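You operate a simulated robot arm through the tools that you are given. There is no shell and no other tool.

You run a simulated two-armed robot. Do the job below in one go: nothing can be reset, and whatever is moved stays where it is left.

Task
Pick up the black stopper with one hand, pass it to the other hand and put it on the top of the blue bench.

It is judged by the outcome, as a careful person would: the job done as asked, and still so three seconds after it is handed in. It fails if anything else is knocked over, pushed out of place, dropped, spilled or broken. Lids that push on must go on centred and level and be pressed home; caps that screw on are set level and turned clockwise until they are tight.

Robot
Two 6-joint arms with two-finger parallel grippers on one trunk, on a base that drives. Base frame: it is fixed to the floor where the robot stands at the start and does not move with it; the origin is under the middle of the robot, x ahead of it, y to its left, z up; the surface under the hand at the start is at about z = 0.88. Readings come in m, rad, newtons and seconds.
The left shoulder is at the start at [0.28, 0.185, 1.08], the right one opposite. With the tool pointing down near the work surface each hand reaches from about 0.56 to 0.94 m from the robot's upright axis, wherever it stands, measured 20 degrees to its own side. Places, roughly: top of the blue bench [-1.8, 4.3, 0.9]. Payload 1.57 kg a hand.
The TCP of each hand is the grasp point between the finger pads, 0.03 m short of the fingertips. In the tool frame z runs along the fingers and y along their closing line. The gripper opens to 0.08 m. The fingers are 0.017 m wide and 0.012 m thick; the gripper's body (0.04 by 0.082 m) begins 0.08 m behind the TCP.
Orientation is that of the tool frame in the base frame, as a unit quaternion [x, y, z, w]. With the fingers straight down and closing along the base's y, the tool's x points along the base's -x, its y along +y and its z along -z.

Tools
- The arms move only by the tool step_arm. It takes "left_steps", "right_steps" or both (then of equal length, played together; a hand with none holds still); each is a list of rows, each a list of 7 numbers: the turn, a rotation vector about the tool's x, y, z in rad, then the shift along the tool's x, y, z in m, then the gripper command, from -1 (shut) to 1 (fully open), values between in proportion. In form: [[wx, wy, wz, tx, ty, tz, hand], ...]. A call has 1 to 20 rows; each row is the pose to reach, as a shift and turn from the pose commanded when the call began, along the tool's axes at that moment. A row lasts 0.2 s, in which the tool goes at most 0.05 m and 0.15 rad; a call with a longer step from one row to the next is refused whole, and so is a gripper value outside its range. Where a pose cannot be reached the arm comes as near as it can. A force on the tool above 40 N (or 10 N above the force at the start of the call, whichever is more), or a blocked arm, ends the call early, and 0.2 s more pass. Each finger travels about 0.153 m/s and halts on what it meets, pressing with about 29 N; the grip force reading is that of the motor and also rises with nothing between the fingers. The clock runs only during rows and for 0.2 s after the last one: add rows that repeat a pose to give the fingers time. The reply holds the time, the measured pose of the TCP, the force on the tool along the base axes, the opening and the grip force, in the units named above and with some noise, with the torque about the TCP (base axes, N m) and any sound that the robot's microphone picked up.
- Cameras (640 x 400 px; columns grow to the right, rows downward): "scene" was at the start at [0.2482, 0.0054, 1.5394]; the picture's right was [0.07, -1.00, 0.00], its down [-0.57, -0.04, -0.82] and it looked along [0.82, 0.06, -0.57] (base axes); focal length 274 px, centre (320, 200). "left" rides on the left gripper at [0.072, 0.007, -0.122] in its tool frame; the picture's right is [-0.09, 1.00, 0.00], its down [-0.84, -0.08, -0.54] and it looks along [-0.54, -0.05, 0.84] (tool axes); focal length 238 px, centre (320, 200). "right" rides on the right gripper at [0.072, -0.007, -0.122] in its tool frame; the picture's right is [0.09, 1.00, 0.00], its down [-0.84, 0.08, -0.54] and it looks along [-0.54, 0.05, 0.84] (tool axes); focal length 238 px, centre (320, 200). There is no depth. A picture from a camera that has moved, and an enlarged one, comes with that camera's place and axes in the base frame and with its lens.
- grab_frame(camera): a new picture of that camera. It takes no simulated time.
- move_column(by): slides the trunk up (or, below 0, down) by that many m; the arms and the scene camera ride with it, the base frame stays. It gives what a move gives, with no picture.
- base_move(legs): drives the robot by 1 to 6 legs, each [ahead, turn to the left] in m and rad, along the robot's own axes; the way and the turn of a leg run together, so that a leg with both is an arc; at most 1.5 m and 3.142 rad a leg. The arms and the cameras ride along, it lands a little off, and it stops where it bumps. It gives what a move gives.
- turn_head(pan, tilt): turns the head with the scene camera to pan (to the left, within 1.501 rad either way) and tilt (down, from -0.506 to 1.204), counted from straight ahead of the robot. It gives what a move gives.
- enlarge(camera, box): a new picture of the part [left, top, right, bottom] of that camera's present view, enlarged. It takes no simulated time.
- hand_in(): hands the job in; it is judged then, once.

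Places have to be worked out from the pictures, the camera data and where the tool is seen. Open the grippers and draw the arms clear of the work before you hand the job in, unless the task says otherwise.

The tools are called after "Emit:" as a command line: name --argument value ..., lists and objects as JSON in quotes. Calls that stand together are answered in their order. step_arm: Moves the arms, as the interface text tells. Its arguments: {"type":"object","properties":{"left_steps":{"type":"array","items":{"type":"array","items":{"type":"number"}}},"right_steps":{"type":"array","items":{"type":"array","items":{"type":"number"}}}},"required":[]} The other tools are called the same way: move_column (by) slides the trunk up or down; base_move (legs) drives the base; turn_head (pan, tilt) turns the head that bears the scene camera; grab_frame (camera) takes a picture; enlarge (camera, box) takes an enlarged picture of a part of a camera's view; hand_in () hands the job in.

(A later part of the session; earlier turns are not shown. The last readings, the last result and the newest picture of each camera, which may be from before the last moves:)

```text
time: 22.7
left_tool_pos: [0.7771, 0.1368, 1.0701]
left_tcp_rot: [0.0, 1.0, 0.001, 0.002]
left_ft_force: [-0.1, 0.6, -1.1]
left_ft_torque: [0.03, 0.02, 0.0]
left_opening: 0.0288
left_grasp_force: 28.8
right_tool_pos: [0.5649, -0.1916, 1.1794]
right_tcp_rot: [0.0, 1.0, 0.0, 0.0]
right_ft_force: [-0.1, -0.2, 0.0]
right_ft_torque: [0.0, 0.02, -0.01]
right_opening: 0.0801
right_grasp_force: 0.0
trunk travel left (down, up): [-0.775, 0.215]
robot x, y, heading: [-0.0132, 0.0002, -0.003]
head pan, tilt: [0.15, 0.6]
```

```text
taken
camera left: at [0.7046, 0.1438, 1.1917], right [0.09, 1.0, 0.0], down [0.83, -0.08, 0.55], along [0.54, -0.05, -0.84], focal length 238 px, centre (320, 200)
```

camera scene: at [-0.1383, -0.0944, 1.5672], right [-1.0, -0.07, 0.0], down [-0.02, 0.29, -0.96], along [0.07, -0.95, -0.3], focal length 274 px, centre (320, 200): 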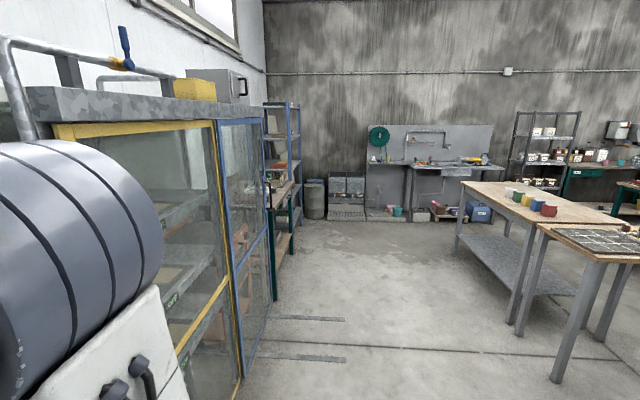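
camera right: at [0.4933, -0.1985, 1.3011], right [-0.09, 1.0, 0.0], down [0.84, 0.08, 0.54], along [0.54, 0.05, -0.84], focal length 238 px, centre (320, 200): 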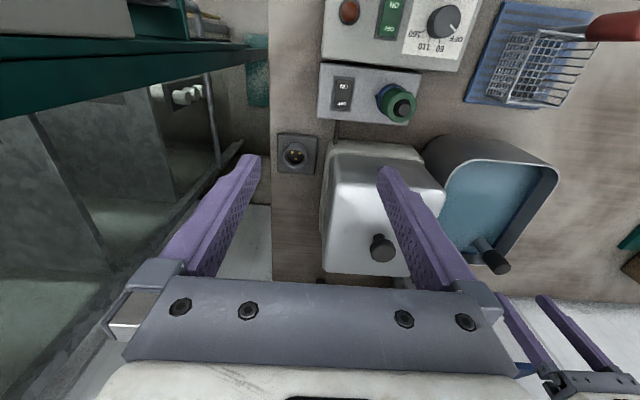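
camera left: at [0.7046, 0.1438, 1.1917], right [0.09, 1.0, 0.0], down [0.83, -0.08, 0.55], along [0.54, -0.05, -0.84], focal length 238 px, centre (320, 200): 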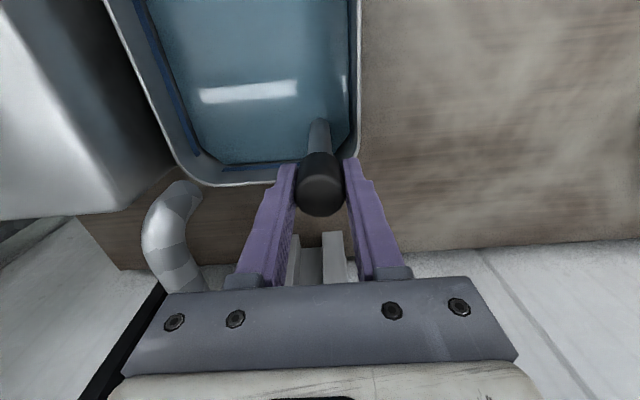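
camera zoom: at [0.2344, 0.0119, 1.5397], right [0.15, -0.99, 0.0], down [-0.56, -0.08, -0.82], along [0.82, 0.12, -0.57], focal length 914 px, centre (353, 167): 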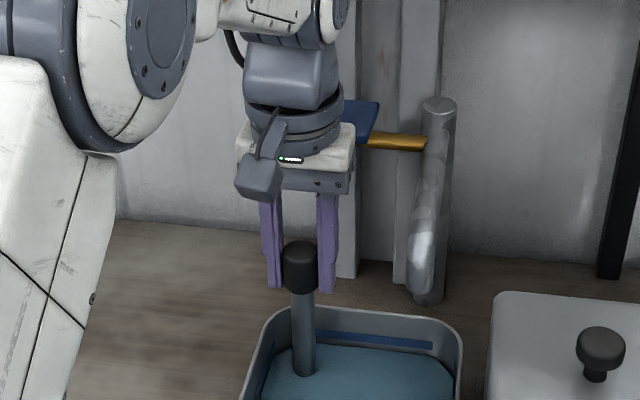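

The stopper comes up freely. I'll keep lifting vertically until the stem clears the rim.

Emit:
step_arm --left_steps '[[0, 0, 0, 0, 0, -0.03, -1], [0, 0, 0, 0, 0, -0.06, -1], [0, 0, 0, 0, 0, -0.09, -1], [0, 0, 0, 0, 0, -0.12, -1]]'

Emit:
enlarge --camera "scene" --box '[230, 120, 370, 280]'

Emit:
grab_frame --camera "right"

```text
time: 23.7
left_tool_pos: [0.7769, 0.1366, 1.1904]
left_tcp_rot: [0.0, 1.0, 0.001, 0.003]
left_ft_force: [0.6, -0.6, -1.2]
left_ft_torque: [-0.01, 0.0, -0.03]
left_opening: 0.0291
left_grasp_force: 28.9
right_tool_pos: [0.565, -0.1912, 1.179]
right_tcp_rot: [-0.001, 1.0, 0.0, 0.0]
right_ft_force: [-1.0, 0.3, 0.3]
right_ft_torque: [0.04, -0.02, 0.03]
right_opening: 0.0801
right_grasp_force: 0.1
trunk travel left (down, up): [-0.775, 0.215]
robot x, y, heading: [-0.013, -0.0018, 0.0]
head pan, tilt: [0.15, 0.6]
```

```text
2.50 times, centred on (300, 200) of scene
camera zoom: at [0.2344, 0.0119, 1.5397], right [0.15, -0.99, 0.0], down [-0.56, -0.08, -0.82], along [0.82, 0.12, -0.57], focal length 685 px, centre (370, 200)
```

zoom: 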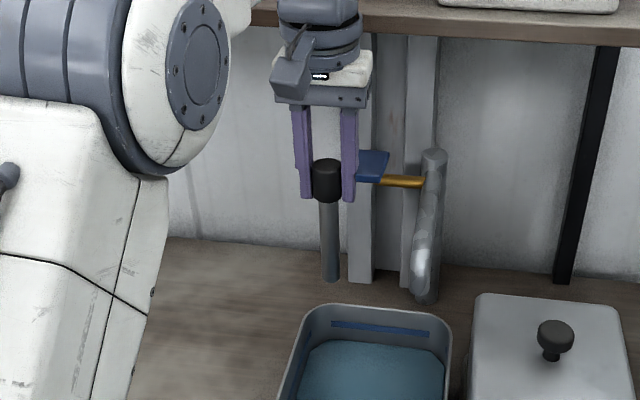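

```text
taken
camera right: at [0.4933, -0.1984, 1.301], right [-0.09, 1.0, 0.0], down [0.84, 0.08, 0.54], along [0.54, 0.05, -0.84], focal length 238 px, centre (320, 200)
```

right: 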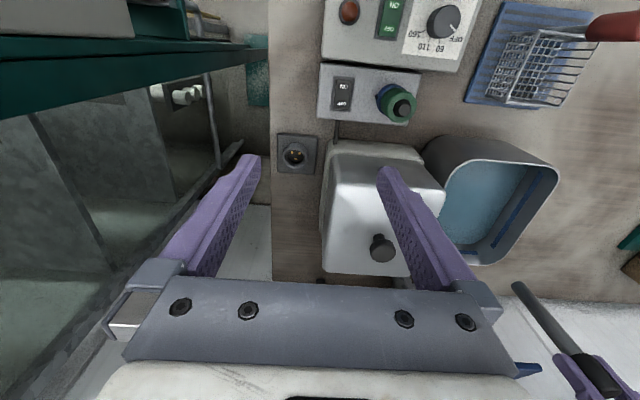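

The stopper is out: about 0.145 m long with a 0.018 m stem, and the basin is draining as expected. I'll raise it a bit, draw the left hand back over the bench, then back the base away to do the handover in the open.

Emit:
step_arm --left_steps '[[0, 0, 0, 0.04, 0, -0.01, -1], [0, 0, 0, 0.08, 0, -0.03, -1], [0, 0, 0, 0.12, 0, -0.055, -1], [0, 0, 0, 0.16, 0, -0.08, -1], [0, 0, 0, 0.18, 0, -0.1, -1]]'

Emit:
base_move --legs '[[-0.35, 0]]'

Emit:
grab_frame --camera "scene"

```text
time: 24.9
left_tool_pos: [0.5949, 0.1367, 1.2898]
left_tcp_rot: [0.001, 1.0, 0.0, 0.003]
left_ft_force: [0.0, -0.2, -1.2]
left_ft_torque: [0.02, 0.03, 0.0]
left_opening: 0.0288
left_grasp_force: 28.8
right_tool_pos: [0.5651, -0.1918, 1.1788]
right_tcp_rot: [0.0, 1.0, 0.001, 0.0]
right_ft_force: [0.6, 0.5, -0.8]
right_ft_torque: [-0.01, 0.01, -0.02]
right_opening: 0.08
right_grasp_force: 0.0
trunk travel left (down, up): [-0.775, 0.215]
robot x, y, heading: [-0.013, -0.0001, -0.002]
head pan, tilt: [0.15, 0.6]
```

```text
time: 27.2
left_tool_pos: [0.2408, 0.1341, 1.2885]
left_tcp_rot: [0.001, 1.0, 0.001, 0.004]
left_ft_force: [0.5, -0.3, -1.3]
left_ft_torque: [-0.02, 0.04, 0.02]
left_opening: 0.0292
left_grasp_force: 29.2
right_tool_pos: [0.2092, -0.1908, 1.1791]
right_tcp_rot: [0.001, 1.0, 0.0, 0.0]
right_ft_force: [0.1, -0.1, -0.3]
right_ft_torque: [-0.01, -0.03, -0.02]
right_opening: 0.08
right_grasp_force: 0.2
trunk travel left (down, up): [-0.775, 0.215]
robot x, y, heading: [-0.3696, -0.0012, -0.004]
head pan, tilt: [0.15, 0.6]
```

```text
taken
camera scene: at [-0.1208, 0.0119, 1.5397], right [0.15, -0.99, 0.0], down [-0.56, -0.08, -0.82], along [0.82, 0.12, -0.57], focal length 274 px, centre (320, 200)
```

scene: 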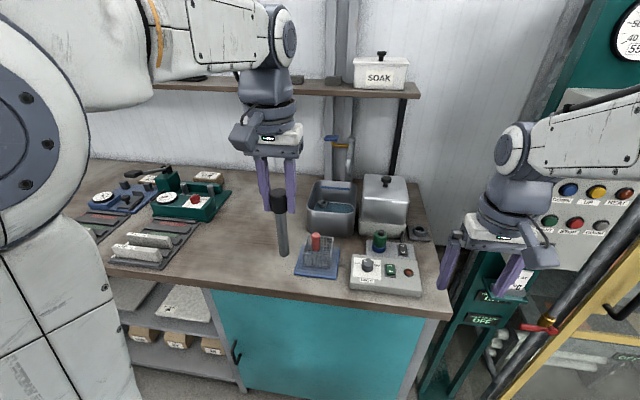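

I'm clear of the bench and the stopper hangs steady. Next I'll turn the left hand 90° so the stem points sideways toward the right hand, and turn the right hand's wrist 90° so it can grip the stem from above.

Emit:
step_arm --left_steps '[[0.1428, 0, 0, 0, 0, 0, -1], [0.2856, 0, 0, 0, 0, 0, -1], [0.4284, 0, 0, 0, 0, 0, -1], [0.5712, 0, 0, 0, 0, 0, -1], [0.714, 0, 0, 0, 0, 0, -1], [0.8568, 0, 0, 0, 0, 0, -1], [0.9996, 0, 0, 0, 0, 0, -1], [1.1424, 0, 0, 0, 0, 0, -1], [1.2852, 0, 0, 0, 0, 0, -1], [1.428, 0, 0, 0, 0, 0, -1], [1.5708, 0, 0, 0, 0, 0, -1], [1.5708, 0, 0, 0, 0, 0, -1]]' --right_steps '[[0, 0, -0.1428, 0, 0, 0, 1], [0, 0, -0.2856, 0, 0, 0, 1], [0, 0, -0.4284, 0, 0, 0, 1], [0, 0, -0.5712, 0, 0, 0, 1], [0, 0, -0.714, 0, 0, 0, 1], [0, 0, -0.8568, 0, 0, 0, 1], [0, 0, -0.9996, 0, 0, 0, 1], [0, 0, -1.1424, 0, 0, 0, 1], [0, 0, -1.2852, 0, 0, 0, 1], [0, 0, -1.428, 0, 0, 0, 1], [0, 0, -1.5708, 0, 0, 0, 1], [0, 0, -1.5708, 0, 0, 0, 1]]'

Emit:
grab_frame --camera "scene"

Emit:
grab_frame --camera "right"

```text
time: 29.8
left_tool_pos: [0.2412, 0.1362, 1.2869]
left_tcp_rot: [0.003, 0.707, -0.707, 0.002]
left_ft_force: [-0.3, -0.2, -1.5]
left_ft_torque: [0.04, -0.02, 0.0]
left_opening: 0.0292
left_grasp_force: 28.9
right_tool_pos: [0.2095, -0.1916, 1.1794]
right_tcp_rot: [-0.707, 0.707, 0.0, -0.001]
right_ft_force: [0.3, -0.4, -0.4]
right_ft_torque: [-0.01, -0.03, 0.01]
right_opening: 0.0802
right_grasp_force: 0.0
trunk travel left (down, up): [-0.775, 0.215]
robot x, y, heading: [-0.3672, 0.001, -0.002]
head pan, tilt: [0.15, 0.6]
```

```text
taken
camera scene: at [-0.1209, 0.012, 1.5397], right [0.15, -0.99, 0.0], down [-0.56, -0.08, -0.82], along [0.82, 0.12, -0.57], focal length 274 px, centre (320, 200)
```

scene: 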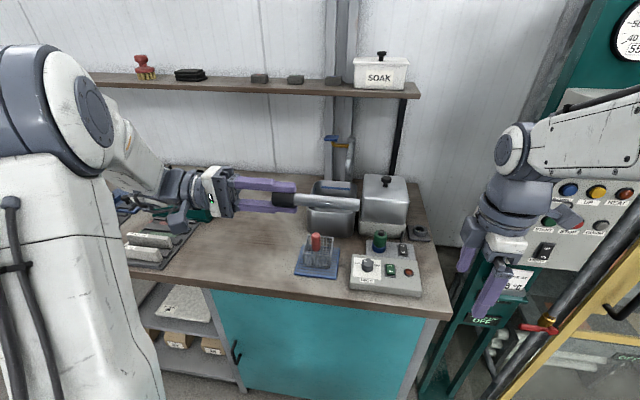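

```text
taken
camera right: at [0.2161, -0.2641, 1.3008], right [-1.0, -0.09, 0.0], down [-0.08, 0.84, 0.54], along [-0.05, 0.54, -0.84], focal length 238 px, centre (320, 200)
```

right: 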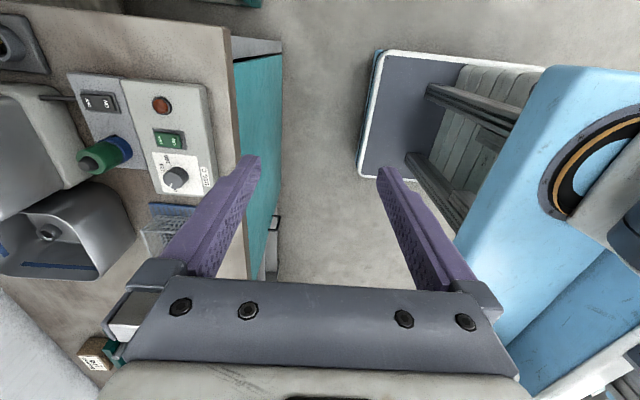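

Both hands reached the wanted orientation, and the stem lies level at z≈1.287, spanning roughly y 0.00 to 0.11. I'll raise the right hand and bring it over the stem at y≈0.056.

Emit:
step_arm --right_steps '[[0, 0, 0, 0, 0, -0.045, 1], [0, 0, 0, 0, 0, -0.09, 1], [0, 0, 0, 0, 0, -0.135, 1], [0, 0, 0, 0, 0, -0.18, 1], [0, 0, 0, -0.045, -0.006, -0.185, 1], [0, 0, 0, -0.09, -0.012, -0.185, 1], [0, 0, 0, -0.135, -0.018, -0.185, 1], [0, 0, 0, -0.18, -0.024, -0.185, 1], [0, 0, 0, -0.22, -0.03, -0.185, 1], [0, 0, 0, -0.248, -0.032, -0.185, 1], [0, 0, 0, -0.248, -0.032, -0.185, 1]]'

Emit:
grab_frame --camera "scene"

Emit:
grab_frame --camera "right"

Emit:
grab_frame --camera "left"

```text
time: 32.2
left_tool_pos: [0.2406, 0.1366, 1.2886]
left_tcp_rot: [0.002, 0.708, -0.707, 0.002]
left_ft_force: [0.7, 0.2, -0.7]
left_ft_torque: [0.04, 0.03, -0.02]
left_opening: 0.0292
left_grasp_force: 28.8
right_tool_pos: [0.2434, 0.0552, 1.3652]
right_tcp_rot: [-0.707, 0.708, -0.001, 0.0]
right_ft_force: [-0.4, 0.4, 0.2]
right_ft_torque: [-0.02, -0.01, -0.02]
right_opening: 0.0803
right_grasp_force: 0.0
trunk travel left (down, up): [-0.775, 0.215]
robot x, y, heading: [-0.3678, -0.0029, -0.007]
head pan, tilt: [0.15, 0.6]
```

```text
taken
camera scene: at [-0.121, 0.0121, 1.5397], right [0.15, -0.99, 0.0], down [-0.56, -0.08, -0.82], along [0.82, 0.12, -0.57], focal length 274 px, centre (320, 200)
```

scene: 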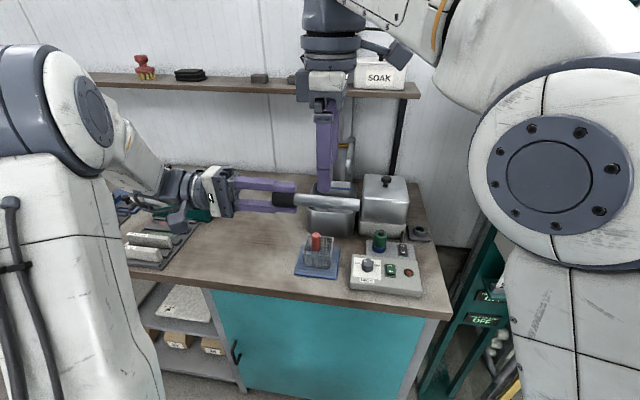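

```text
taken
camera right: at [0.2496, -0.0173, 1.4867], right [-1.0, -0.09, 0.0], down [-0.08, 0.84, 0.54], along [-0.05, 0.54, -0.84], focal length 238 px, centre (320, 200)
```

right: 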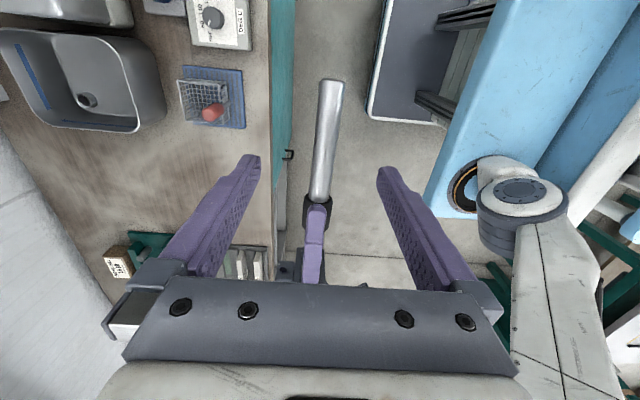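

```text
taken
camera left: at [0.1685, 0.2581, 1.2808], right [0.1, 0.0, -1.0], down [0.84, 0.54, 0.08], along [0.54, -0.84, 0.05], focal length 238 px, centre (320, 200)
```

left: 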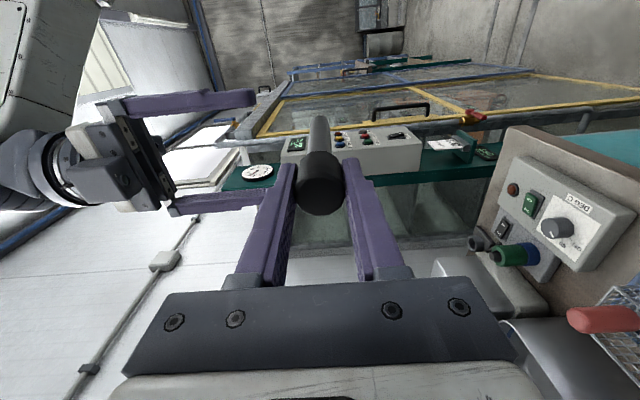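

The stem sits between the open right fingers, and it lines up in the right camera. I'll descend 6 cm so the stem is near the right fingertips and check before closing.

Emit:
step_arm --right_steps '[[0, 0, 0, 0, 0.0015, 0.03, 1], [0, 0, 0, 0, 0.0015, 0.05, 1], [0, 0, 0, 0, 0.0015, 0.06, 1], [0, 0, 0, 0, 0.0015, 0.06, 0]]'

Emit:
grab_frame --camera "right"

Emit:
enlarge --camera "scene" --box '[220, 100, 400, 240]'

Emit:
enlarge --camera "left" --box '[220, 60, 420, 240]'

```text
time: 33.2
left_tool_pos: [0.2408, 0.1343, 1.2879]
left_tcp_rot: [0.003, 0.707, -0.707, 0.002]
left_ft_force: [0.3, -0.1, 0.0]
left_ft_torque: [0.03, 0.0, -0.01]
left_opening: 0.029
left_grasp_force: 28.9
right_tool_pos: [0.2398, 0.0554, 1.304]
right_tcp_rot: [-0.706, 0.708, 0.0, -0.001]
right_ft_force: [0.6, -0.6, -0.9]
right_ft_torque: [0.02, -0.04, -0.02]
right_opening: 0.0399
right_grasp_force: 0.1
trunk travel left (down, up): [-0.775, 0.215]
robot x, y, heading: [-0.3675, -0.0001, -0.005]
head pan, tilt: [0.15, 0.6]
```

```text
taken
camera right: at [0.2467, -0.0172, 1.4258], right [-1.0, -0.09, 0.0], down [-0.08, 0.84, 0.54], along [-0.05, 0.54, -0.84], focal length 238 px, centre (320, 200)
```

right: 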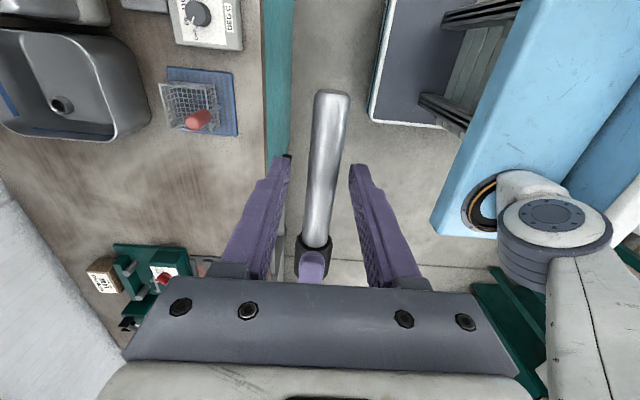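

```text
2.86 times, centred on (310, 170) of scene
camera zoom: at [-0.121, 0.012, 1.5398], right [0.15, -0.99, 0.0], down [-0.56, -0.08, -0.82], along [0.82, 0.12, -0.57], focal length 783 px, centre (349, 286)
```

zoom: 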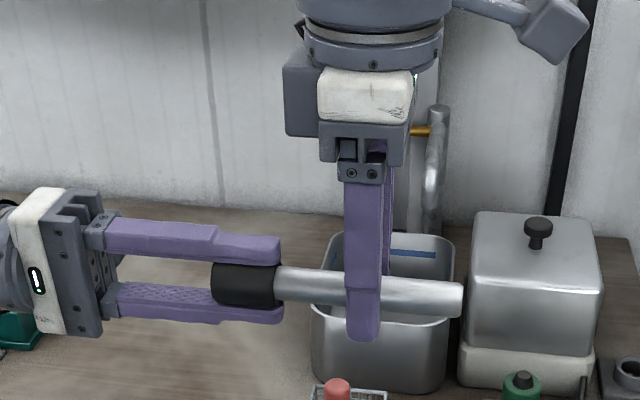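

```text
2.22 times, centred on (320, 150) of left
camera zoom: at [0.1684, 0.2579, 1.2808], right [0.1, 0.0, -1.0], down [0.84, 0.54, 0.08], along [0.54, -0.84, 0.05], focal length 530 px, centre (320, 311)
```

zoom: 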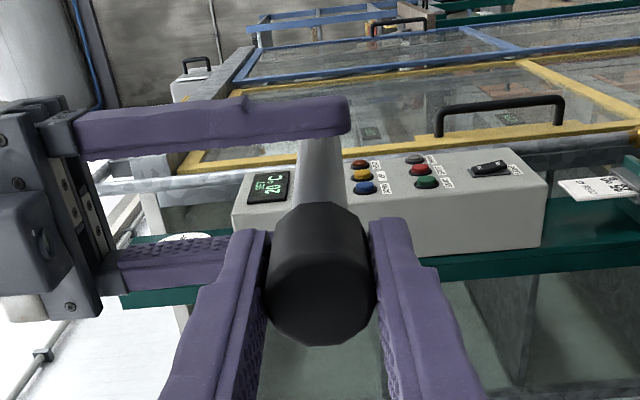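

The right fingers straddle the stem with the tips just past it. I'll close the right hand while the left holds still.

Emit:
step_arm --right_steps '[[0, 0, 0, 0, 0, 0, -0.4], [0, 0, 0, 0, 0, 0, -1], [0, 0, 0, 0, 0, 0, -1], [0, 0, 0, 0, 0, 0, -1]]'

Emit:
enlarge --camera "scene" --box '[220, 100, 400, 240]'

Emit:
grab_frame --camera "right"

```text
time: 34.2
left_tool_pos: [0.2404, 0.1358, 1.2883]
left_tcp_rot: [0.003, 0.708, -0.707, 0.002]
left_ft_force: [7.1, -1.6, -0.7]
left_ft_torque: [0.31, -0.04, 0.85]
left_opening: 0.029
left_grasp_force: 28.8
right_tool_pos: [0.2407, 0.0549, 1.3035]
right_tcp_rot: [-0.707, 0.707, 0.0, 0.0]
right_ft_force: [-6.4, 0.8, -1.1]
right_ft_torque: [-0.33, 0.16, -0.33]
right_opening: 0.0186
right_grasp_force: 28.6
trunk travel left (down, up): [-0.775, 0.215]
robot x, y, heading: [-0.363, -0.0005, -0.003]
head pan, tilt: [0.15, 0.6]
```

```text
2.86 times, centred on (310, 170) of scene
camera zoom: at [-0.1211, 0.012, 1.5398], right [0.15, -0.99, 0.0], down [-0.56, -0.08, -0.83], along [0.82, 0.12, -0.57], focal length 783 px, centre (349, 286)
```

zoom: 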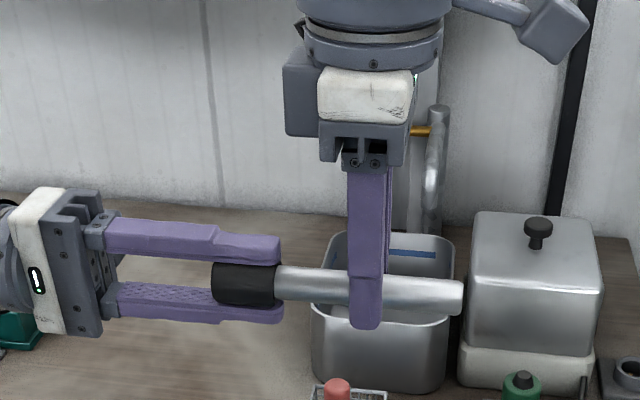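

```text
taken
camera right: at [0.2467, -0.0172, 1.4259], right [-1.0, -0.09, 0.0], down [-0.08, 0.84, 0.54], along [-0.05, 0.54, -0.84], focal length 238 px, centre (320, 200)
```

right: 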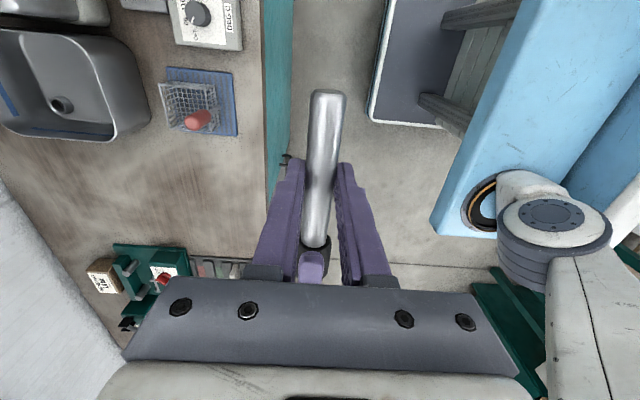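

The right hand holds the stem at 0.0186 m with 29 N. I'll open the left hand and withdraw it backward along its fingers.

Emit:
step_arm --left_steps '[[0, 0, 0, 0, 0, 0, -0.1], [0, 0, 0, 0, 0, 0, 0.5], [0, 0, 0, 0, 0, 0, 0.6], [0, 0, 0, 0, 0, -0.03, 0.6], [0, 0, 0, 0, 0, -0.07, 0.6], [0, 0, 0, 0, 0, -0.11, 0.6], [0, 0, 0, 0, 0, -0.15, 0.6]]'

Emit:
grab_frame --camera "scene"

Emit:
grab_frame --camera "right"

```text
time: 35.8
left_tool_pos: [0.2466, 0.2308, 1.251]
left_tcp_rot: [0.001, 0.71, -0.704, 0.004]
left_ft_force: [0.5, 0.3, 0.4]
left_ft_torque: [0.01, 0.0, -0.01]
left_opening: 0.064
left_grasp_force: 0.1
left hand out of reach, approached as far as the arm can: row 5, 6, 7
right_tool_pos: [0.2399, 0.0539, 1.3038]
right_tcp_rot: [0.707, -0.707, 0.0, 0.0]
right_ft_force: [-0.7, -0.5, -0.6]
right_ft_torque: [0.02, 0.0, -0.02]
right_opening: 0.0188
right_grasp_force: 29.4
trunk travel left (down, up): [-0.775, 0.215]
robot x, y, heading: [-0.3696, 0.0008, -0.005]
head pan, tilt: [0.15, 0.6]
```

```text
taken
camera scene: at [-0.121, 0.012, 1.5397], right [0.15, -0.99, 0.0], down [-0.56, -0.08, -0.82], along [0.82, 0.12, -0.57], focal length 274 px, centre (320, 200)
```

scene: 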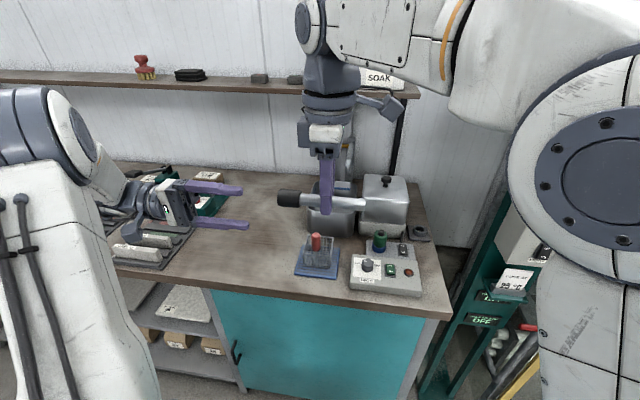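

```text
taken
camera right: at [0.2468, -0.0172, 1.4259], right [-1.0, -0.09, 0.0], down [-0.08, 0.84, 0.54], along [-0.05, 0.54, -0.84], focal length 238 px, centre (320, 200)
```

right: 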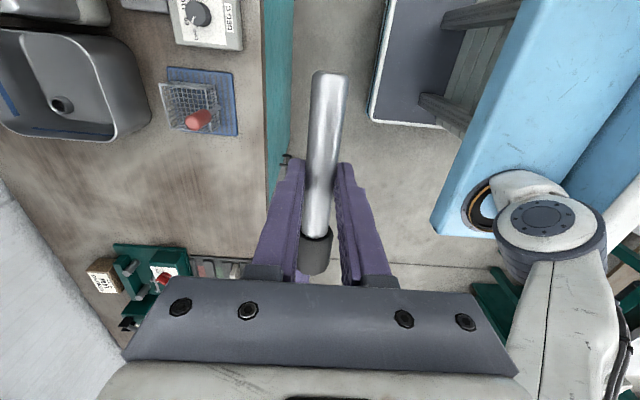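

The handover is done: only the right hand holds it now. I'll zoom in to check whether the stopper tilted in the grip.

Emit:
enlarge --camera "scene" --box '[220, 100, 400, 240]'

Emit:
enlarge --camera "right" --box '[250, 50, 410, 290]'

Emit:
grab_frame --camera "left"

```text
2.86 times, centred on (310, 170) of scene
camera zoom: at [-0.121, 0.012, 1.5397], right [0.15, -0.99, 0.0], down [-0.56, -0.08, -0.82], along [0.82, 0.12, -0.57], focal length 783 px, centre (349, 286)
```

zoom: 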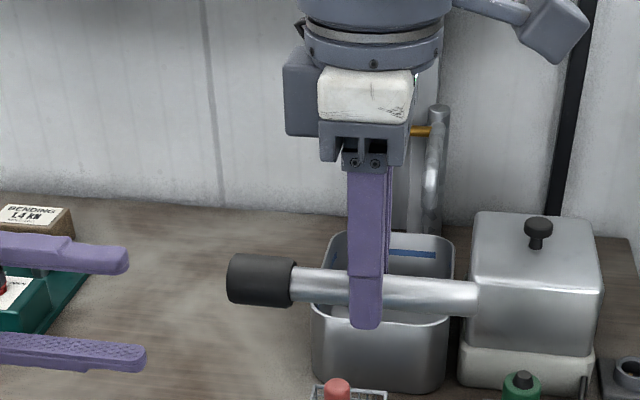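

```text
1.67 times, centred on (330, 170) of right
camera zoom: at [0.2468, -0.0172, 1.4259], right [-1.0, -0.09, 0.0], down [-0.08, 0.84, 0.54], along [-0.05, 0.54, -0.84], focal length 397 px, centre (303, 250)
```

zoom: 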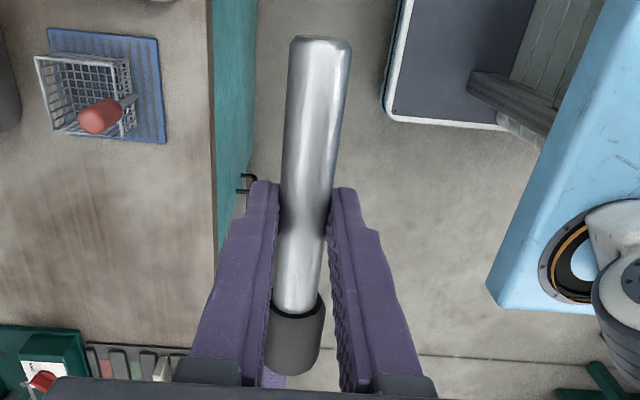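

```text
taken
camera left: at [0.1732, 0.3531, 1.245], right [0.1, 0.01, -0.99], down [0.83, 0.55, 0.09], along [0.54, -0.84, 0.05], focal length 238 px, centre (320, 200)
```

left: 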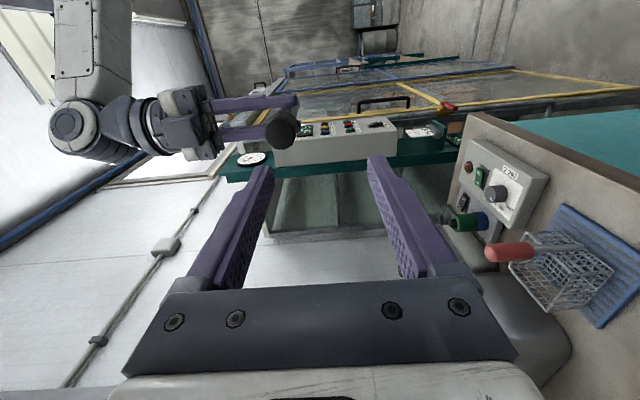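

The stopper is level in the right hand. I'll turn the left hand back to fingers-down so the robot is compact, and move the right hand to its own side before driving.

Emit:
step_arm --left_steps '[[-0.1428, 0, 0, 0, 0, 0, 1], [-0.2856, 0, 0, 0, 0, 0, 1], [-0.4284, 0, 0, 0, 0, 0, 1], [-0.5712, 0, 0, 0, 0, 0, 1], [-0.714, 0, 0, 0, 0, 0, 1], [-0.8568, 0, 0, 0, 0, 0, 1], [-0.9996, 0, 0, 0, 0, 0, 1], [-1.1424, 0, 0, 0, 0, 0, 1], [-1.2852, 0, 0, 0, 0, 0, 1], [-1.428, 0, 0, 0, 0, 0, 1], [-1.5708, 0, 0, 0, 0, 0, 1], [-1.5708, 0, 0, 0, 0, 0, 1]]' --right_steps '[[0, 0, 0, 0.02, 0, 0, -1], [0, 0, 0, 0.04, 0, 0, -1], [0, 0, 0, 0.06, 0, 0, -1], [0, 0, 0, 0.08, 0, 0, -1], [0, 0, 0, 0.1, 0, 0, -1], [0, 0, 0, 0.12, 0, 0, -1], [0, 0, 0, 0.14, 0, 0, -1], [0, 0, 0, 0.16, 0, 0, -1], [0, 0, 0, 0.18, 0, 0, -1], [0, 0, 0, 0.2, 0, 0, -1], [0, 0, 0, 0.2, 0, 0, -1], [0, 0, 0, 0.2, 0, 0, -1]]'

Emit:
grab_frame --camera "scene"

Emit:
turn_head --pan 1.45 --tilt 0.4

Emit:
grab_frame --camera "scene"

```text
time: 38.4
left_tool_pos: [0.2467, 0.2328, 1.2536]
left_tcp_rot: [0.001, 1.0, 0.002, 0.003]
left_ft_force: [-0.2, -0.5, -0.3]
left_ft_torque: [-0.01, 0.01, -0.01]
left_opening: 0.0799
left_grasp_force: 0.1
right_tool_pos: [0.2394, -0.1434, 1.3044]
right_tcp_rot: [-0.706, 0.708, -0.001, 0.0]
right_ft_force: [0.1, -0.7, -1.0]
right_ft_torque: [-0.05, -0.01, 0.02]
right_opening: 0.0185
right_grasp_force: 28.5
trunk travel left (down, up): [-0.775, 0.215]
robot x, y, heading: [-0.3729, 0.0009, 0.0]
head pan, tilt: [0.15, 0.6]
```

```text
taken
camera scene: at [-0.1211, 0.0118, 1.5398], right [0.15, -0.99, 0.0], down [-0.56, -0.08, -0.83], along [0.82, 0.12, -0.56], focal length 274 px, centre (320, 200)
```

scene: 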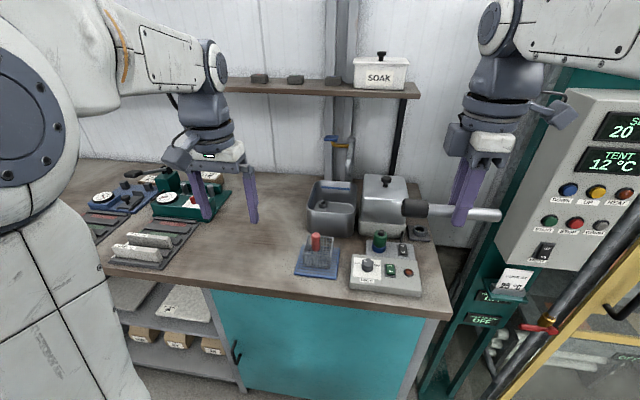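

```text
time: 39.9
left_tool_pos: [0.2462, 0.2328, 1.2538]
left_tcp_rot: [0.001, 1.0, 0.0, 0.003]
left_ft_force: [0.2, -0.2, 1.1]
left_ft_torque: [0.01, 0.0, 0.01]
left_opening: 0.0802
left_grasp_force: 0.0
right_tool_pos: [0.2405, -0.1432, 1.3042]
right_tcp_rot: [-0.707, 0.707, 0.001, 0.0]
right_ft_force: [-0.4, -1.6, -0.4]
right_ft_torque: [0.01, -0.04, -0.03]
right_opening: 0.0185
right_grasp_force: 28.6
trunk travel left (down, up): [-0.775, 0.215]
robot x, y, heading: [-0.3681, 0.0003, -0.003]
head pan, tilt: [1.45, 0.4]
```

```text
taken
camera scene: at [-0.1971, 0.0908, 1.558], right [0.99, -0.12, 0.0], down [-0.05, -0.39, -0.92], along [0.11, 0.91, -0.39], focal length 274 px, centre (320, 200)
```

scene: 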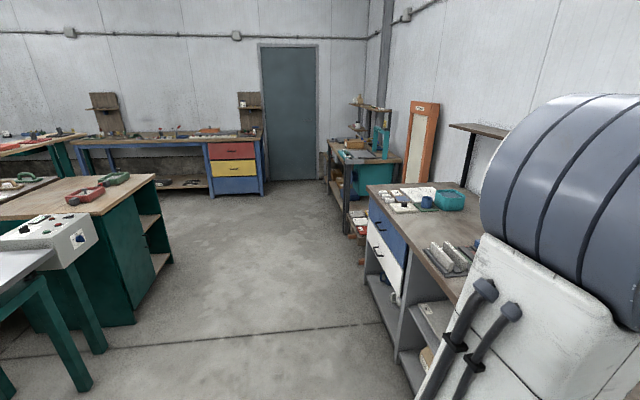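

The way to the blue bench is a clear corridor about x −1.24 to 0.35; the bench front is at y≈4.0 and spans x≈−3.0 to −0.5. I'll back up slightly, turn left and drive part of the way.

Emit:
base_move --legs '[[-0.08, 0], [0, 1.573]]'

Emit:
turn_head --pan 0.3 --tilt 0.4

Emit:
grab_frame --camera "scene"

```text
time: 44.7
left_tool_pos: [-0.6679, 0.6196, 1.2542]
left_tcp_rot: [-0.699, 0.715, 0.004, 0.003]
left_ft_force: [0.3, 0.8, 1.1]
left_ft_torque: [-0.01, 0.01, -0.01]
left_opening: 0.08
left_grasp_force: 0.0
right_tool_pos: [-0.2935, 0.6074, 1.3041]
right_tcp_rot: [1.0, -0.01, 0.0, 0.0]
right_ft_force: [-0.1, -0.7, 0.5]
right_ft_torque: [-0.04, -0.02, 0.02]
right_opening: 0.0184
right_grasp_force: 28.8
trunk travel left (down, up): [-0.775, 0.215]
robot x, y, heading: [-0.4445, 0.0007, 1.548]
head pan, tilt: [1.45, 0.4]
```

```text
time: 46.1
left_tool_pos: [-0.6691, 0.6199, 1.2553]
left_tcp_rot: [-0.7, 0.714, 0.003, 0.002]
left_ft_force: [-0.4, -0.6, -0.1]
left_ft_torque: [-0.05, 0.02, 0.03]
left_opening: 0.0801
left_grasp_force: 0.0
right_tool_pos: [-0.2921, 0.6068, 1.3062]
right_tcp_rot: [1.0, -0.011, 0.0, -0.001]
right_ft_force: [0.8, -0.5, -0.3]
right_ft_torque: [0.02, -0.02, -0.04]
right_opening: 0.0184
right_grasp_force: 29.4
trunk travel left (down, up): [-0.775, 0.215]
robot x, y, heading: [-0.448, 0.0023, 1.551]
head pan, tilt: [0.3, 0.4]
```

```text
taken
camera scene: at [-0.47, 0.2484, 1.558], right [0.96, 0.28, 0.0], down [0.11, -0.37, -0.92], along [-0.26, 0.89, -0.39], focal length 274 px, centre (320, 200)
```

scene: 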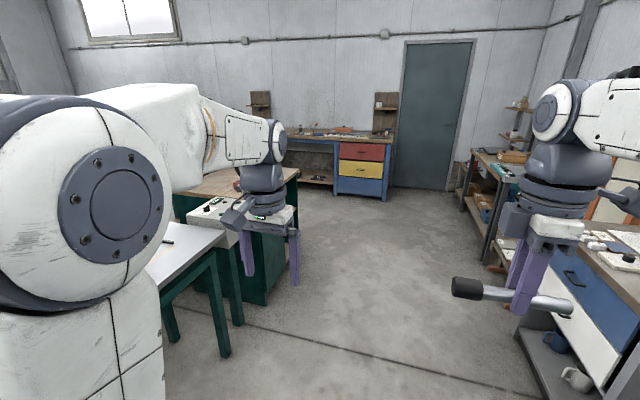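

Heading is 1.55 rad with good clearance on both sides. I'll drive forward in stages toward the bench.

Emit:
base_move --legs '[[1.3, 0.02], [1.2, 0.0]]'

Emit:
turn_head --pan 0.5 --tilt 0.35

Emit:
grab_frame --camera "scene"

Emit:
turn_head --pan 0.0 --tilt 0.4

Emit:
grab_frame --camera "scene"

```text
time: 58.4
left_tool_pos: [-0.735, 3.125, 1.2527]
left_tcp_rot: [0.715, -0.699, -0.003, -0.003]
left_ft_force: [0.4, 0.4, 0.1]
left_ft_torque: [0.01, 0.01, 0.0]
left_opening: 0.0798
left_grasp_force: 0.1
right_tool_pos: [-0.3578, 3.1288, 1.3048]
right_tcp_rot: [1.0, 0.011, 0.0, -0.001]
right_ft_force: [-0.2, 0.0, -0.5]
right_ft_torque: [0.02, -0.02, -0.04]
right_opening: 0.0183
right_grasp_force: 29.3
trunk travel left (down, up): [-0.775, 0.215]
robot x, y, heading: [-0.4888, 2.5188, 1.596]
head pan, tilt: [0.3, 0.4]
```

```text
time: 59.1
left_tool_pos: [-0.7354, 3.1267, 1.2531]
left_tcp_rot: [0.715, -0.699, -0.003, -0.002]
left_ft_force: [-0.2, -0.9, 0.4]
left_ft_torque: [0.02, 0.01, -0.01]
left_opening: 0.0802
left_grasp_force: 0.1
right_tool_pos: [-0.3586, 3.1289, 1.3041]
right_tcp_rot: [1.0, 0.012, 0.0, 0.0]
right_ft_force: [0.1, -0.1, 0.0]
right_ft_torque: [0.0, -0.03, 0.0]
right_opening: 0.0182
right_grasp_force: 29.0
trunk travel left (down, up): [-0.775, 0.215]
robot x, y, heading: [-0.4884, 2.5174, 1.593]
head pan, tilt: [0.499, 0.351]
```

```text
taken
camera scene: at [-0.5374, 2.7561, 1.5625], right [0.87, 0.5, 0.0], down [0.17, -0.3, -0.94], along [-0.47, 0.81, -0.34], focal length 274 px, centre (320, 200)
```

scene: 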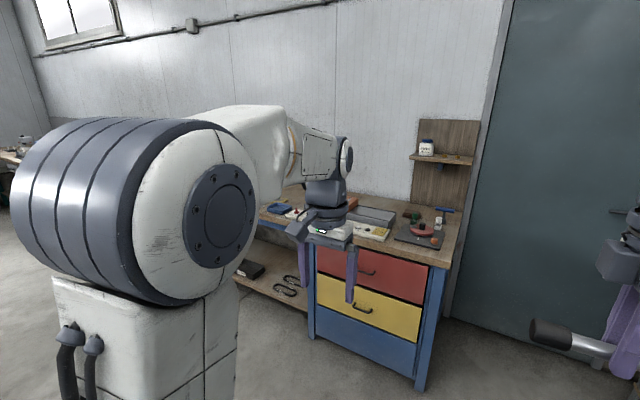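

```text
time: 60.0
left_tool_pos: [-0.7354, 3.1253, 1.2538]
left_tcp_rot: [0.715, -0.699, -0.003, -0.002]
left_ft_force: [-0.1, -0.6, -0.1]
left_ft_torque: [-0.01, 0.0, -0.03]
left_opening: 0.08
left_grasp_force: 0.0
right_tool_pos: [-0.359, 3.1297, 1.3038]
right_tcp_rot: [1.0, 0.012, 0.001, 0.0]
right_ft_force: [-0.5, -0.3, 0.1]
right_ft_torque: [0.01, -0.08, 0.0]
right_opening: 0.0185
right_grasp_force: 29.1
trunk travel left (down, up): [-0.775, 0.215]
robot x, y, heading: [-0.4877, 2.5176, 1.588]
head pan, tilt: [0.0, 0.4]
```

```text
taken
camera scene: at [-0.4932, 2.7679, 1.558], right [1.0, 0.02, 0.0], down [0.01, -0.39, -0.92], along [-0.02, 0.92, -0.39], focal length 274 px, centre (320, 200)
```

scene: 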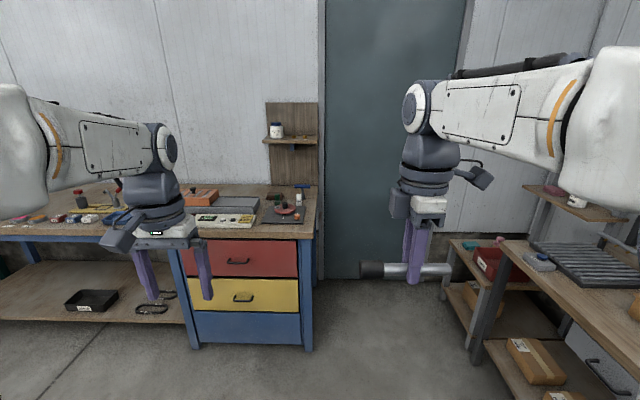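

I'm at (−0.49, 2.52) facing the bench, with its front edge at y≈3.9. I'll zoom in on the bench top to find a free spot.

Emit:
enlarge --camera "scene" --box '[0, 160, 330, 260]'

Emit:
base_move --legs '[[0.55, 0.0], [0.0, 1.55]]'

Emit:
turn_head --pan -0.7 --tilt 0.4

Emit:
grab_frame --camera "scene"

Emit:
turn_head --pan 0.0 --tilt 0.5

Emit:
grab_frame --camera "scene"

```text
1.94 times, centred on (165, 210) of scene
camera zoom: at [-0.4932, 2.7679, 1.558], right [1.0, 0.02, 0.0], down [0.01, -0.39, -0.92], along [-0.02, 0.92, -0.39], focal length 532 px, centre (621, 181)
```

zoom: 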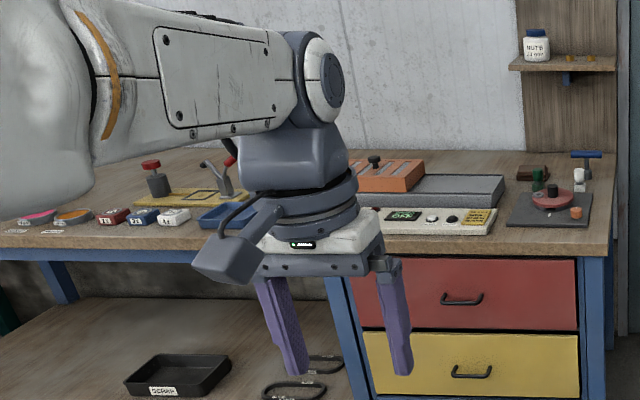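

```text
time: 67.1
left_tool_pos: [-1.1029, 2.805, 1.253]
left_tcp_rot: [1.0, 0.021, -0.004, 0.0]
left_ft_force: [0.2, 0.0, 0.2]
left_ft_torque: [0.0, 0.03, 0.0]
left_opening: 0.0804
left_grasp_force: 0.0
right_tool_pos: [-1.1121, 3.1812, 1.3039]
right_tcp_rot: [0.692, 0.722, 0.0, 0.0]
right_ft_force: [0.4, 0.4, -1.1]
right_ft_torque: [0.02, 0.0, 0.03]
right_opening: 0.0187
right_grasp_force: 28.8
trunk travel left (down, up): [-0.775, 0.215]
robot x, y, heading: [-0.4969, 3.0671, -3.096]
head pan, tilt: [0.0, 0.4]
```

```text
time: 68.1
left_tool_pos: [-1.1037, 2.8056, 1.2529]
left_tcp_rot: [1.0, 0.021, -0.004, 0.0]
left_ft_force: [-0.3, -0.7, 0.8]
left_ft_torque: [0.03, 0.0, -0.01]
left_opening: 0.0799
left_grasp_force: 0.0
right_tool_pos: [-1.1135, 3.1818, 1.3042]
right_tcp_rot: [0.692, 0.722, 0.0, 0.0]
right_ft_force: [0.6, -0.5, -0.8]
right_ft_torque: [0.0, 0.02, -0.01]
right_opening: 0.0184
right_grasp_force: 28.6
trunk travel left (down, up): [-0.775, 0.215]
robot x, y, heading: [-0.4991, 3.0669, -3.101]
head pan, tilt: [-0.7, 0.4]
```

```text
taken
camera scene: at [-0.732, 3.1136, 1.558], right [0.61, 0.79, 0.0], down [0.31, -0.24, -0.92], along [-0.73, 0.56, -0.39], focal length 274 px, centre (320, 200)
```

scene: 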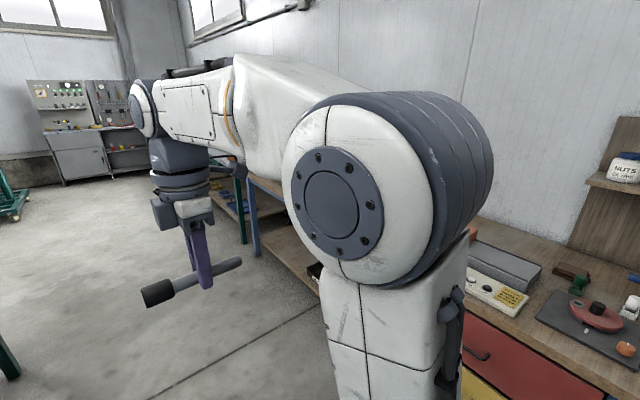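

```text
time: 69.2
left_tool_pos: [-1.1034, 2.805, 1.253]
left_tcp_rot: [1.0, 0.021, -0.003, 0.001]
left_ft_force: [0.3, -0.8, -0.8]
left_ft_torque: [0.02, 0.02, -0.01]
left_opening: 0.0801
left_grasp_force: 0.1
right_tool_pos: [-1.1139, 3.1816, 1.3048]
right_tcp_rot: [0.692, 0.722, 0.0, 0.0]
right_ft_force: [0.4, -0.4, 0.4]
right_ft_torque: [-0.01, -0.03, 0.0]
right_opening: 0.0186
right_grasp_force: 28.7
trunk travel left (down, up): [-0.775, 0.215]
robot x, y, heading: [-0.4991, 3.0653, -3.098]
head pan, tilt: [0.0, 0.499]
```

```text
taken
camera scene: at [-0.7496, 3.0533, 1.5489], right [-0.04, 1.0, 0.0], down [0.48, 0.02, -0.88], along [-0.88, -0.04, -0.48], focal length 274 px, centre (320, 200)
```

scene: 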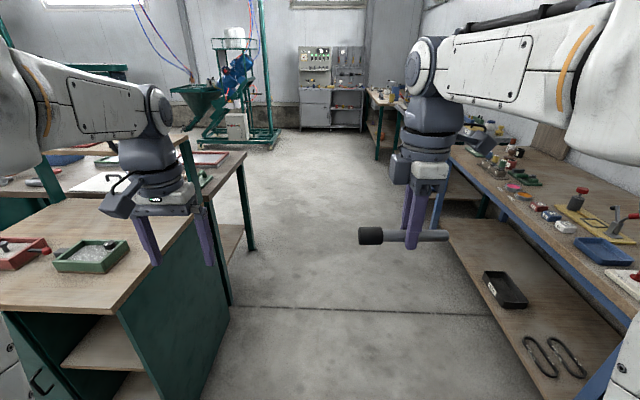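

The aisle between the green tables (y≈2.46) and the blue bench (y≈3.9) is clear. I'll drive along it to about x≈−1.7 and turn to face the bench.

Emit:
base_move --legs '[[1.2, 0.0], [0.0, -1.61]]'

Emit:
turn_head --pan 0.0 --tilt 0.5

Emit:
grab_frame --camera "scene"

Emit:
enlarge --camera "scene" --box '[140, 130, 480, 330]'

```text
time: 79.2
left_tool_pos: [-1.9355, 3.6326, 1.254]
left_tcp_rot: [0.709, -0.705, -0.003, -0.002]
left_ft_force: [-0.4, 0.4, 0.1]
left_ft_torque: [-0.01, 0.02, -0.02]
left_opening: 0.08
left_grasp_force: 0.1
right_tool_pos: [-1.5587, 3.6289, 1.304]
right_tcp_rot: [1.0, 0.003, 0.0, 0.001]
right_ft_force: [-0.7, -0.2, 0.7]
right_ft_torque: [-0.01, -0.03, -0.03]
right_opening: 0.0184
right_grasp_force: 29.1
trunk travel left (down, up): [-0.775, 0.215]
robot x, y, heading: [-1.6955, 3.0199, 1.571]
head pan, tilt: [0.0, 0.499]
```

```text
time: 79.8
left_tool_pos: [-1.9351, 3.6317, 1.2545]
left_tcp_rot: [0.709, -0.705, -0.004, -0.002]
left_ft_force: [0.9, -0.9, 0.4]
left_ft_torque: [0.01, 0.0, -0.02]
left_opening: 0.0801
left_grasp_force: 0.1
right_tool_pos: [-1.5581, 3.6296, 1.3042]
right_tcp_rot: [1.0, 0.003, 0.0, 0.001]
right_ft_force: [0.3, -0.6, -0.6]
right_ft_torque: [0.0, -0.01, 0.0]
right_opening: 0.0186
right_grasp_force: 29.1
trunk travel left (down, up): [-0.775, 0.215]
robot x, y, heading: [-1.6982, 3.0147, 1.576]
head pan, tilt: [0.0, 0.499]
```

```text
taken
camera scene: at [-1.6994, 3.2685, 1.5488], right [1.0, 0.01, 0.0], down [0.0, -0.48, -0.88], along [0.0, 0.88, -0.48], focal length 274 px, centre (320, 200)
```

scene: 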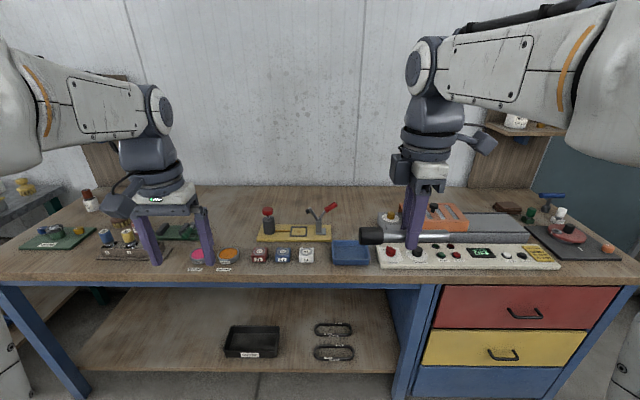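

```text
1.88 times, centred on (310, 230) of scene
camera zoom: at [-1.6994, 3.2685, 1.5488], right [1.0, 0.01, 0.0], down [0.0, -0.48, -0.88], along [0.0, 0.88, -0.48], focal length 516 px, centre (339, 144)
```

zoom: 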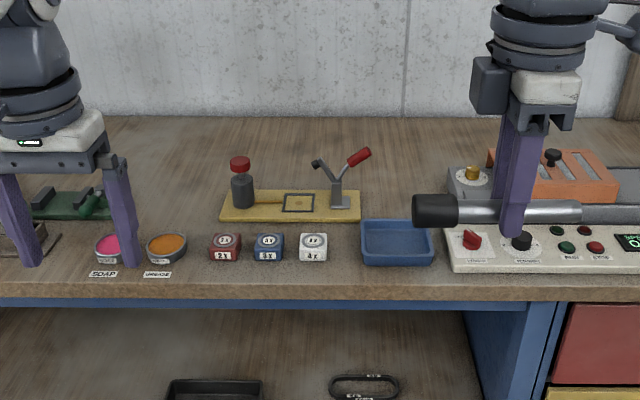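

There's a free area at the back of the bench between the yellow lever board and the grey/orange device, around (−1.58, 4.39). I'll drive forward about 0.52 m, leaving ~0.4 m to the bench edge.

Emit:
base_move --legs '[[0.52, 0.0]]'

Emit:
turn_head --pan 0.0 --tilt 0.65

Emit:
grab_frame --camera "scene"

Emit:
grab_frame --camera "right"

Emit:
grab_frame --camera "left"

```text
time: 82.8
left_tool_pos: [-1.9416, 4.1462, 1.2534]
left_tcp_rot: [0.71, -0.704, -0.003, -0.002]
left_ft_force: [0.6, 0.3, -0.3]
left_ft_torque: [0.06, -0.02, 0.01]
left_opening: 0.0798
left_grasp_force: 0.1
right_tool_pos: [-1.5661, 4.144, 1.3061]
right_tcp_rot: [1.0, 0.004, 0.001, 0.001]
right_ft_force: [-0.6, 0.1, 0.8]
right_ft_torque: [0.02, -0.02, -0.03]
right_opening: 0.0186
right_grasp_force: 28.7
trunk travel left (down, up): [-0.775, 0.215]
robot x, y, heading: [-1.7042, 3.5358, 1.578]
head pan, tilt: [0.0, 0.499]
```

```text
time: 83.5
left_tool_pos: [-1.9425, 4.1459, 1.2536]
left_tcp_rot: [0.71, -0.704, -0.003, -0.002]
left_ft_force: [0.1, -0.3, 0.8]
left_ft_torque: [-0.03, 0.0, -0.03]
left_opening: 0.0799
left_grasp_force: 0.1
right_tool_pos: [-1.5654, 4.1451, 1.3038]
right_tcp_rot: [1.0, 0.004, 0.0, 0.0]
right_ft_force: [0.2, -0.1, -0.5]
right_ft_torque: [0.02, 0.0, 0.0]
right_opening: 0.0185
right_grasp_force: 28.8
trunk travel left (down, up): [-0.775, 0.215]
robot x, y, heading: [-1.6972, 3.5327, 1.586]
head pan, tilt: [0.0, 0.649]
```

```text
taken
camera scene: at [-1.7043, 3.7798, 1.5355], right [1.0, 0.01, 0.0], down [0.01, -0.6, -0.8], along [-0.01, 0.8, -0.6], focal length 274 px, centre (320, 200)
```

scene: 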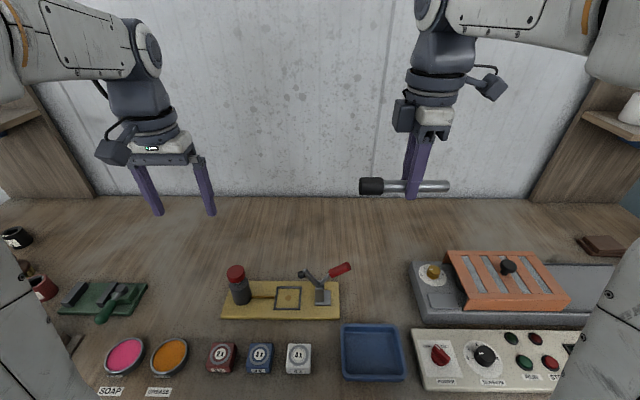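

```text
taken
camera right: at [-1.4934, 4.1517, 1.4263], right [0.1, -0.99, 0.0], down [-0.84, -0.09, 0.54], along [-0.54, -0.06, -0.84], focal length 238 px, centre (320, 200)
```

right: 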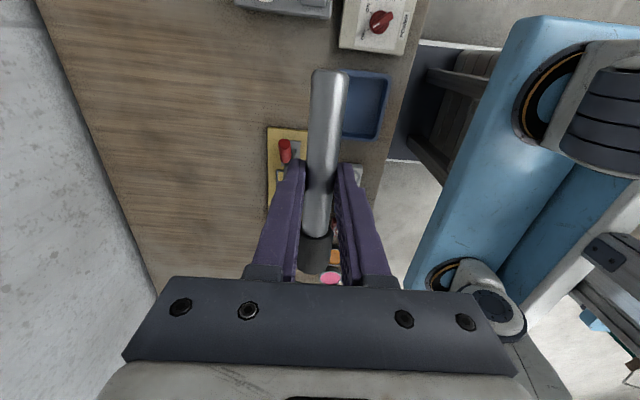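

```text
taken
camera left: at [-1.9479, 4.0741, 1.3747], right [-1.0, 0.08, 0.0], down [0.07, 0.83, 0.55], along [0.04, 0.55, -0.84], focal length 238 px, centre (320, 200)
```

left: 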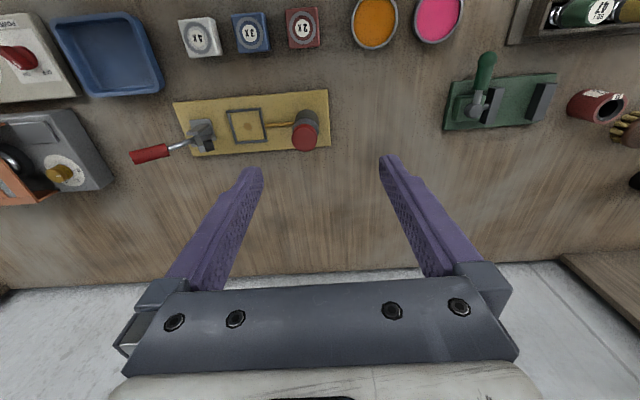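

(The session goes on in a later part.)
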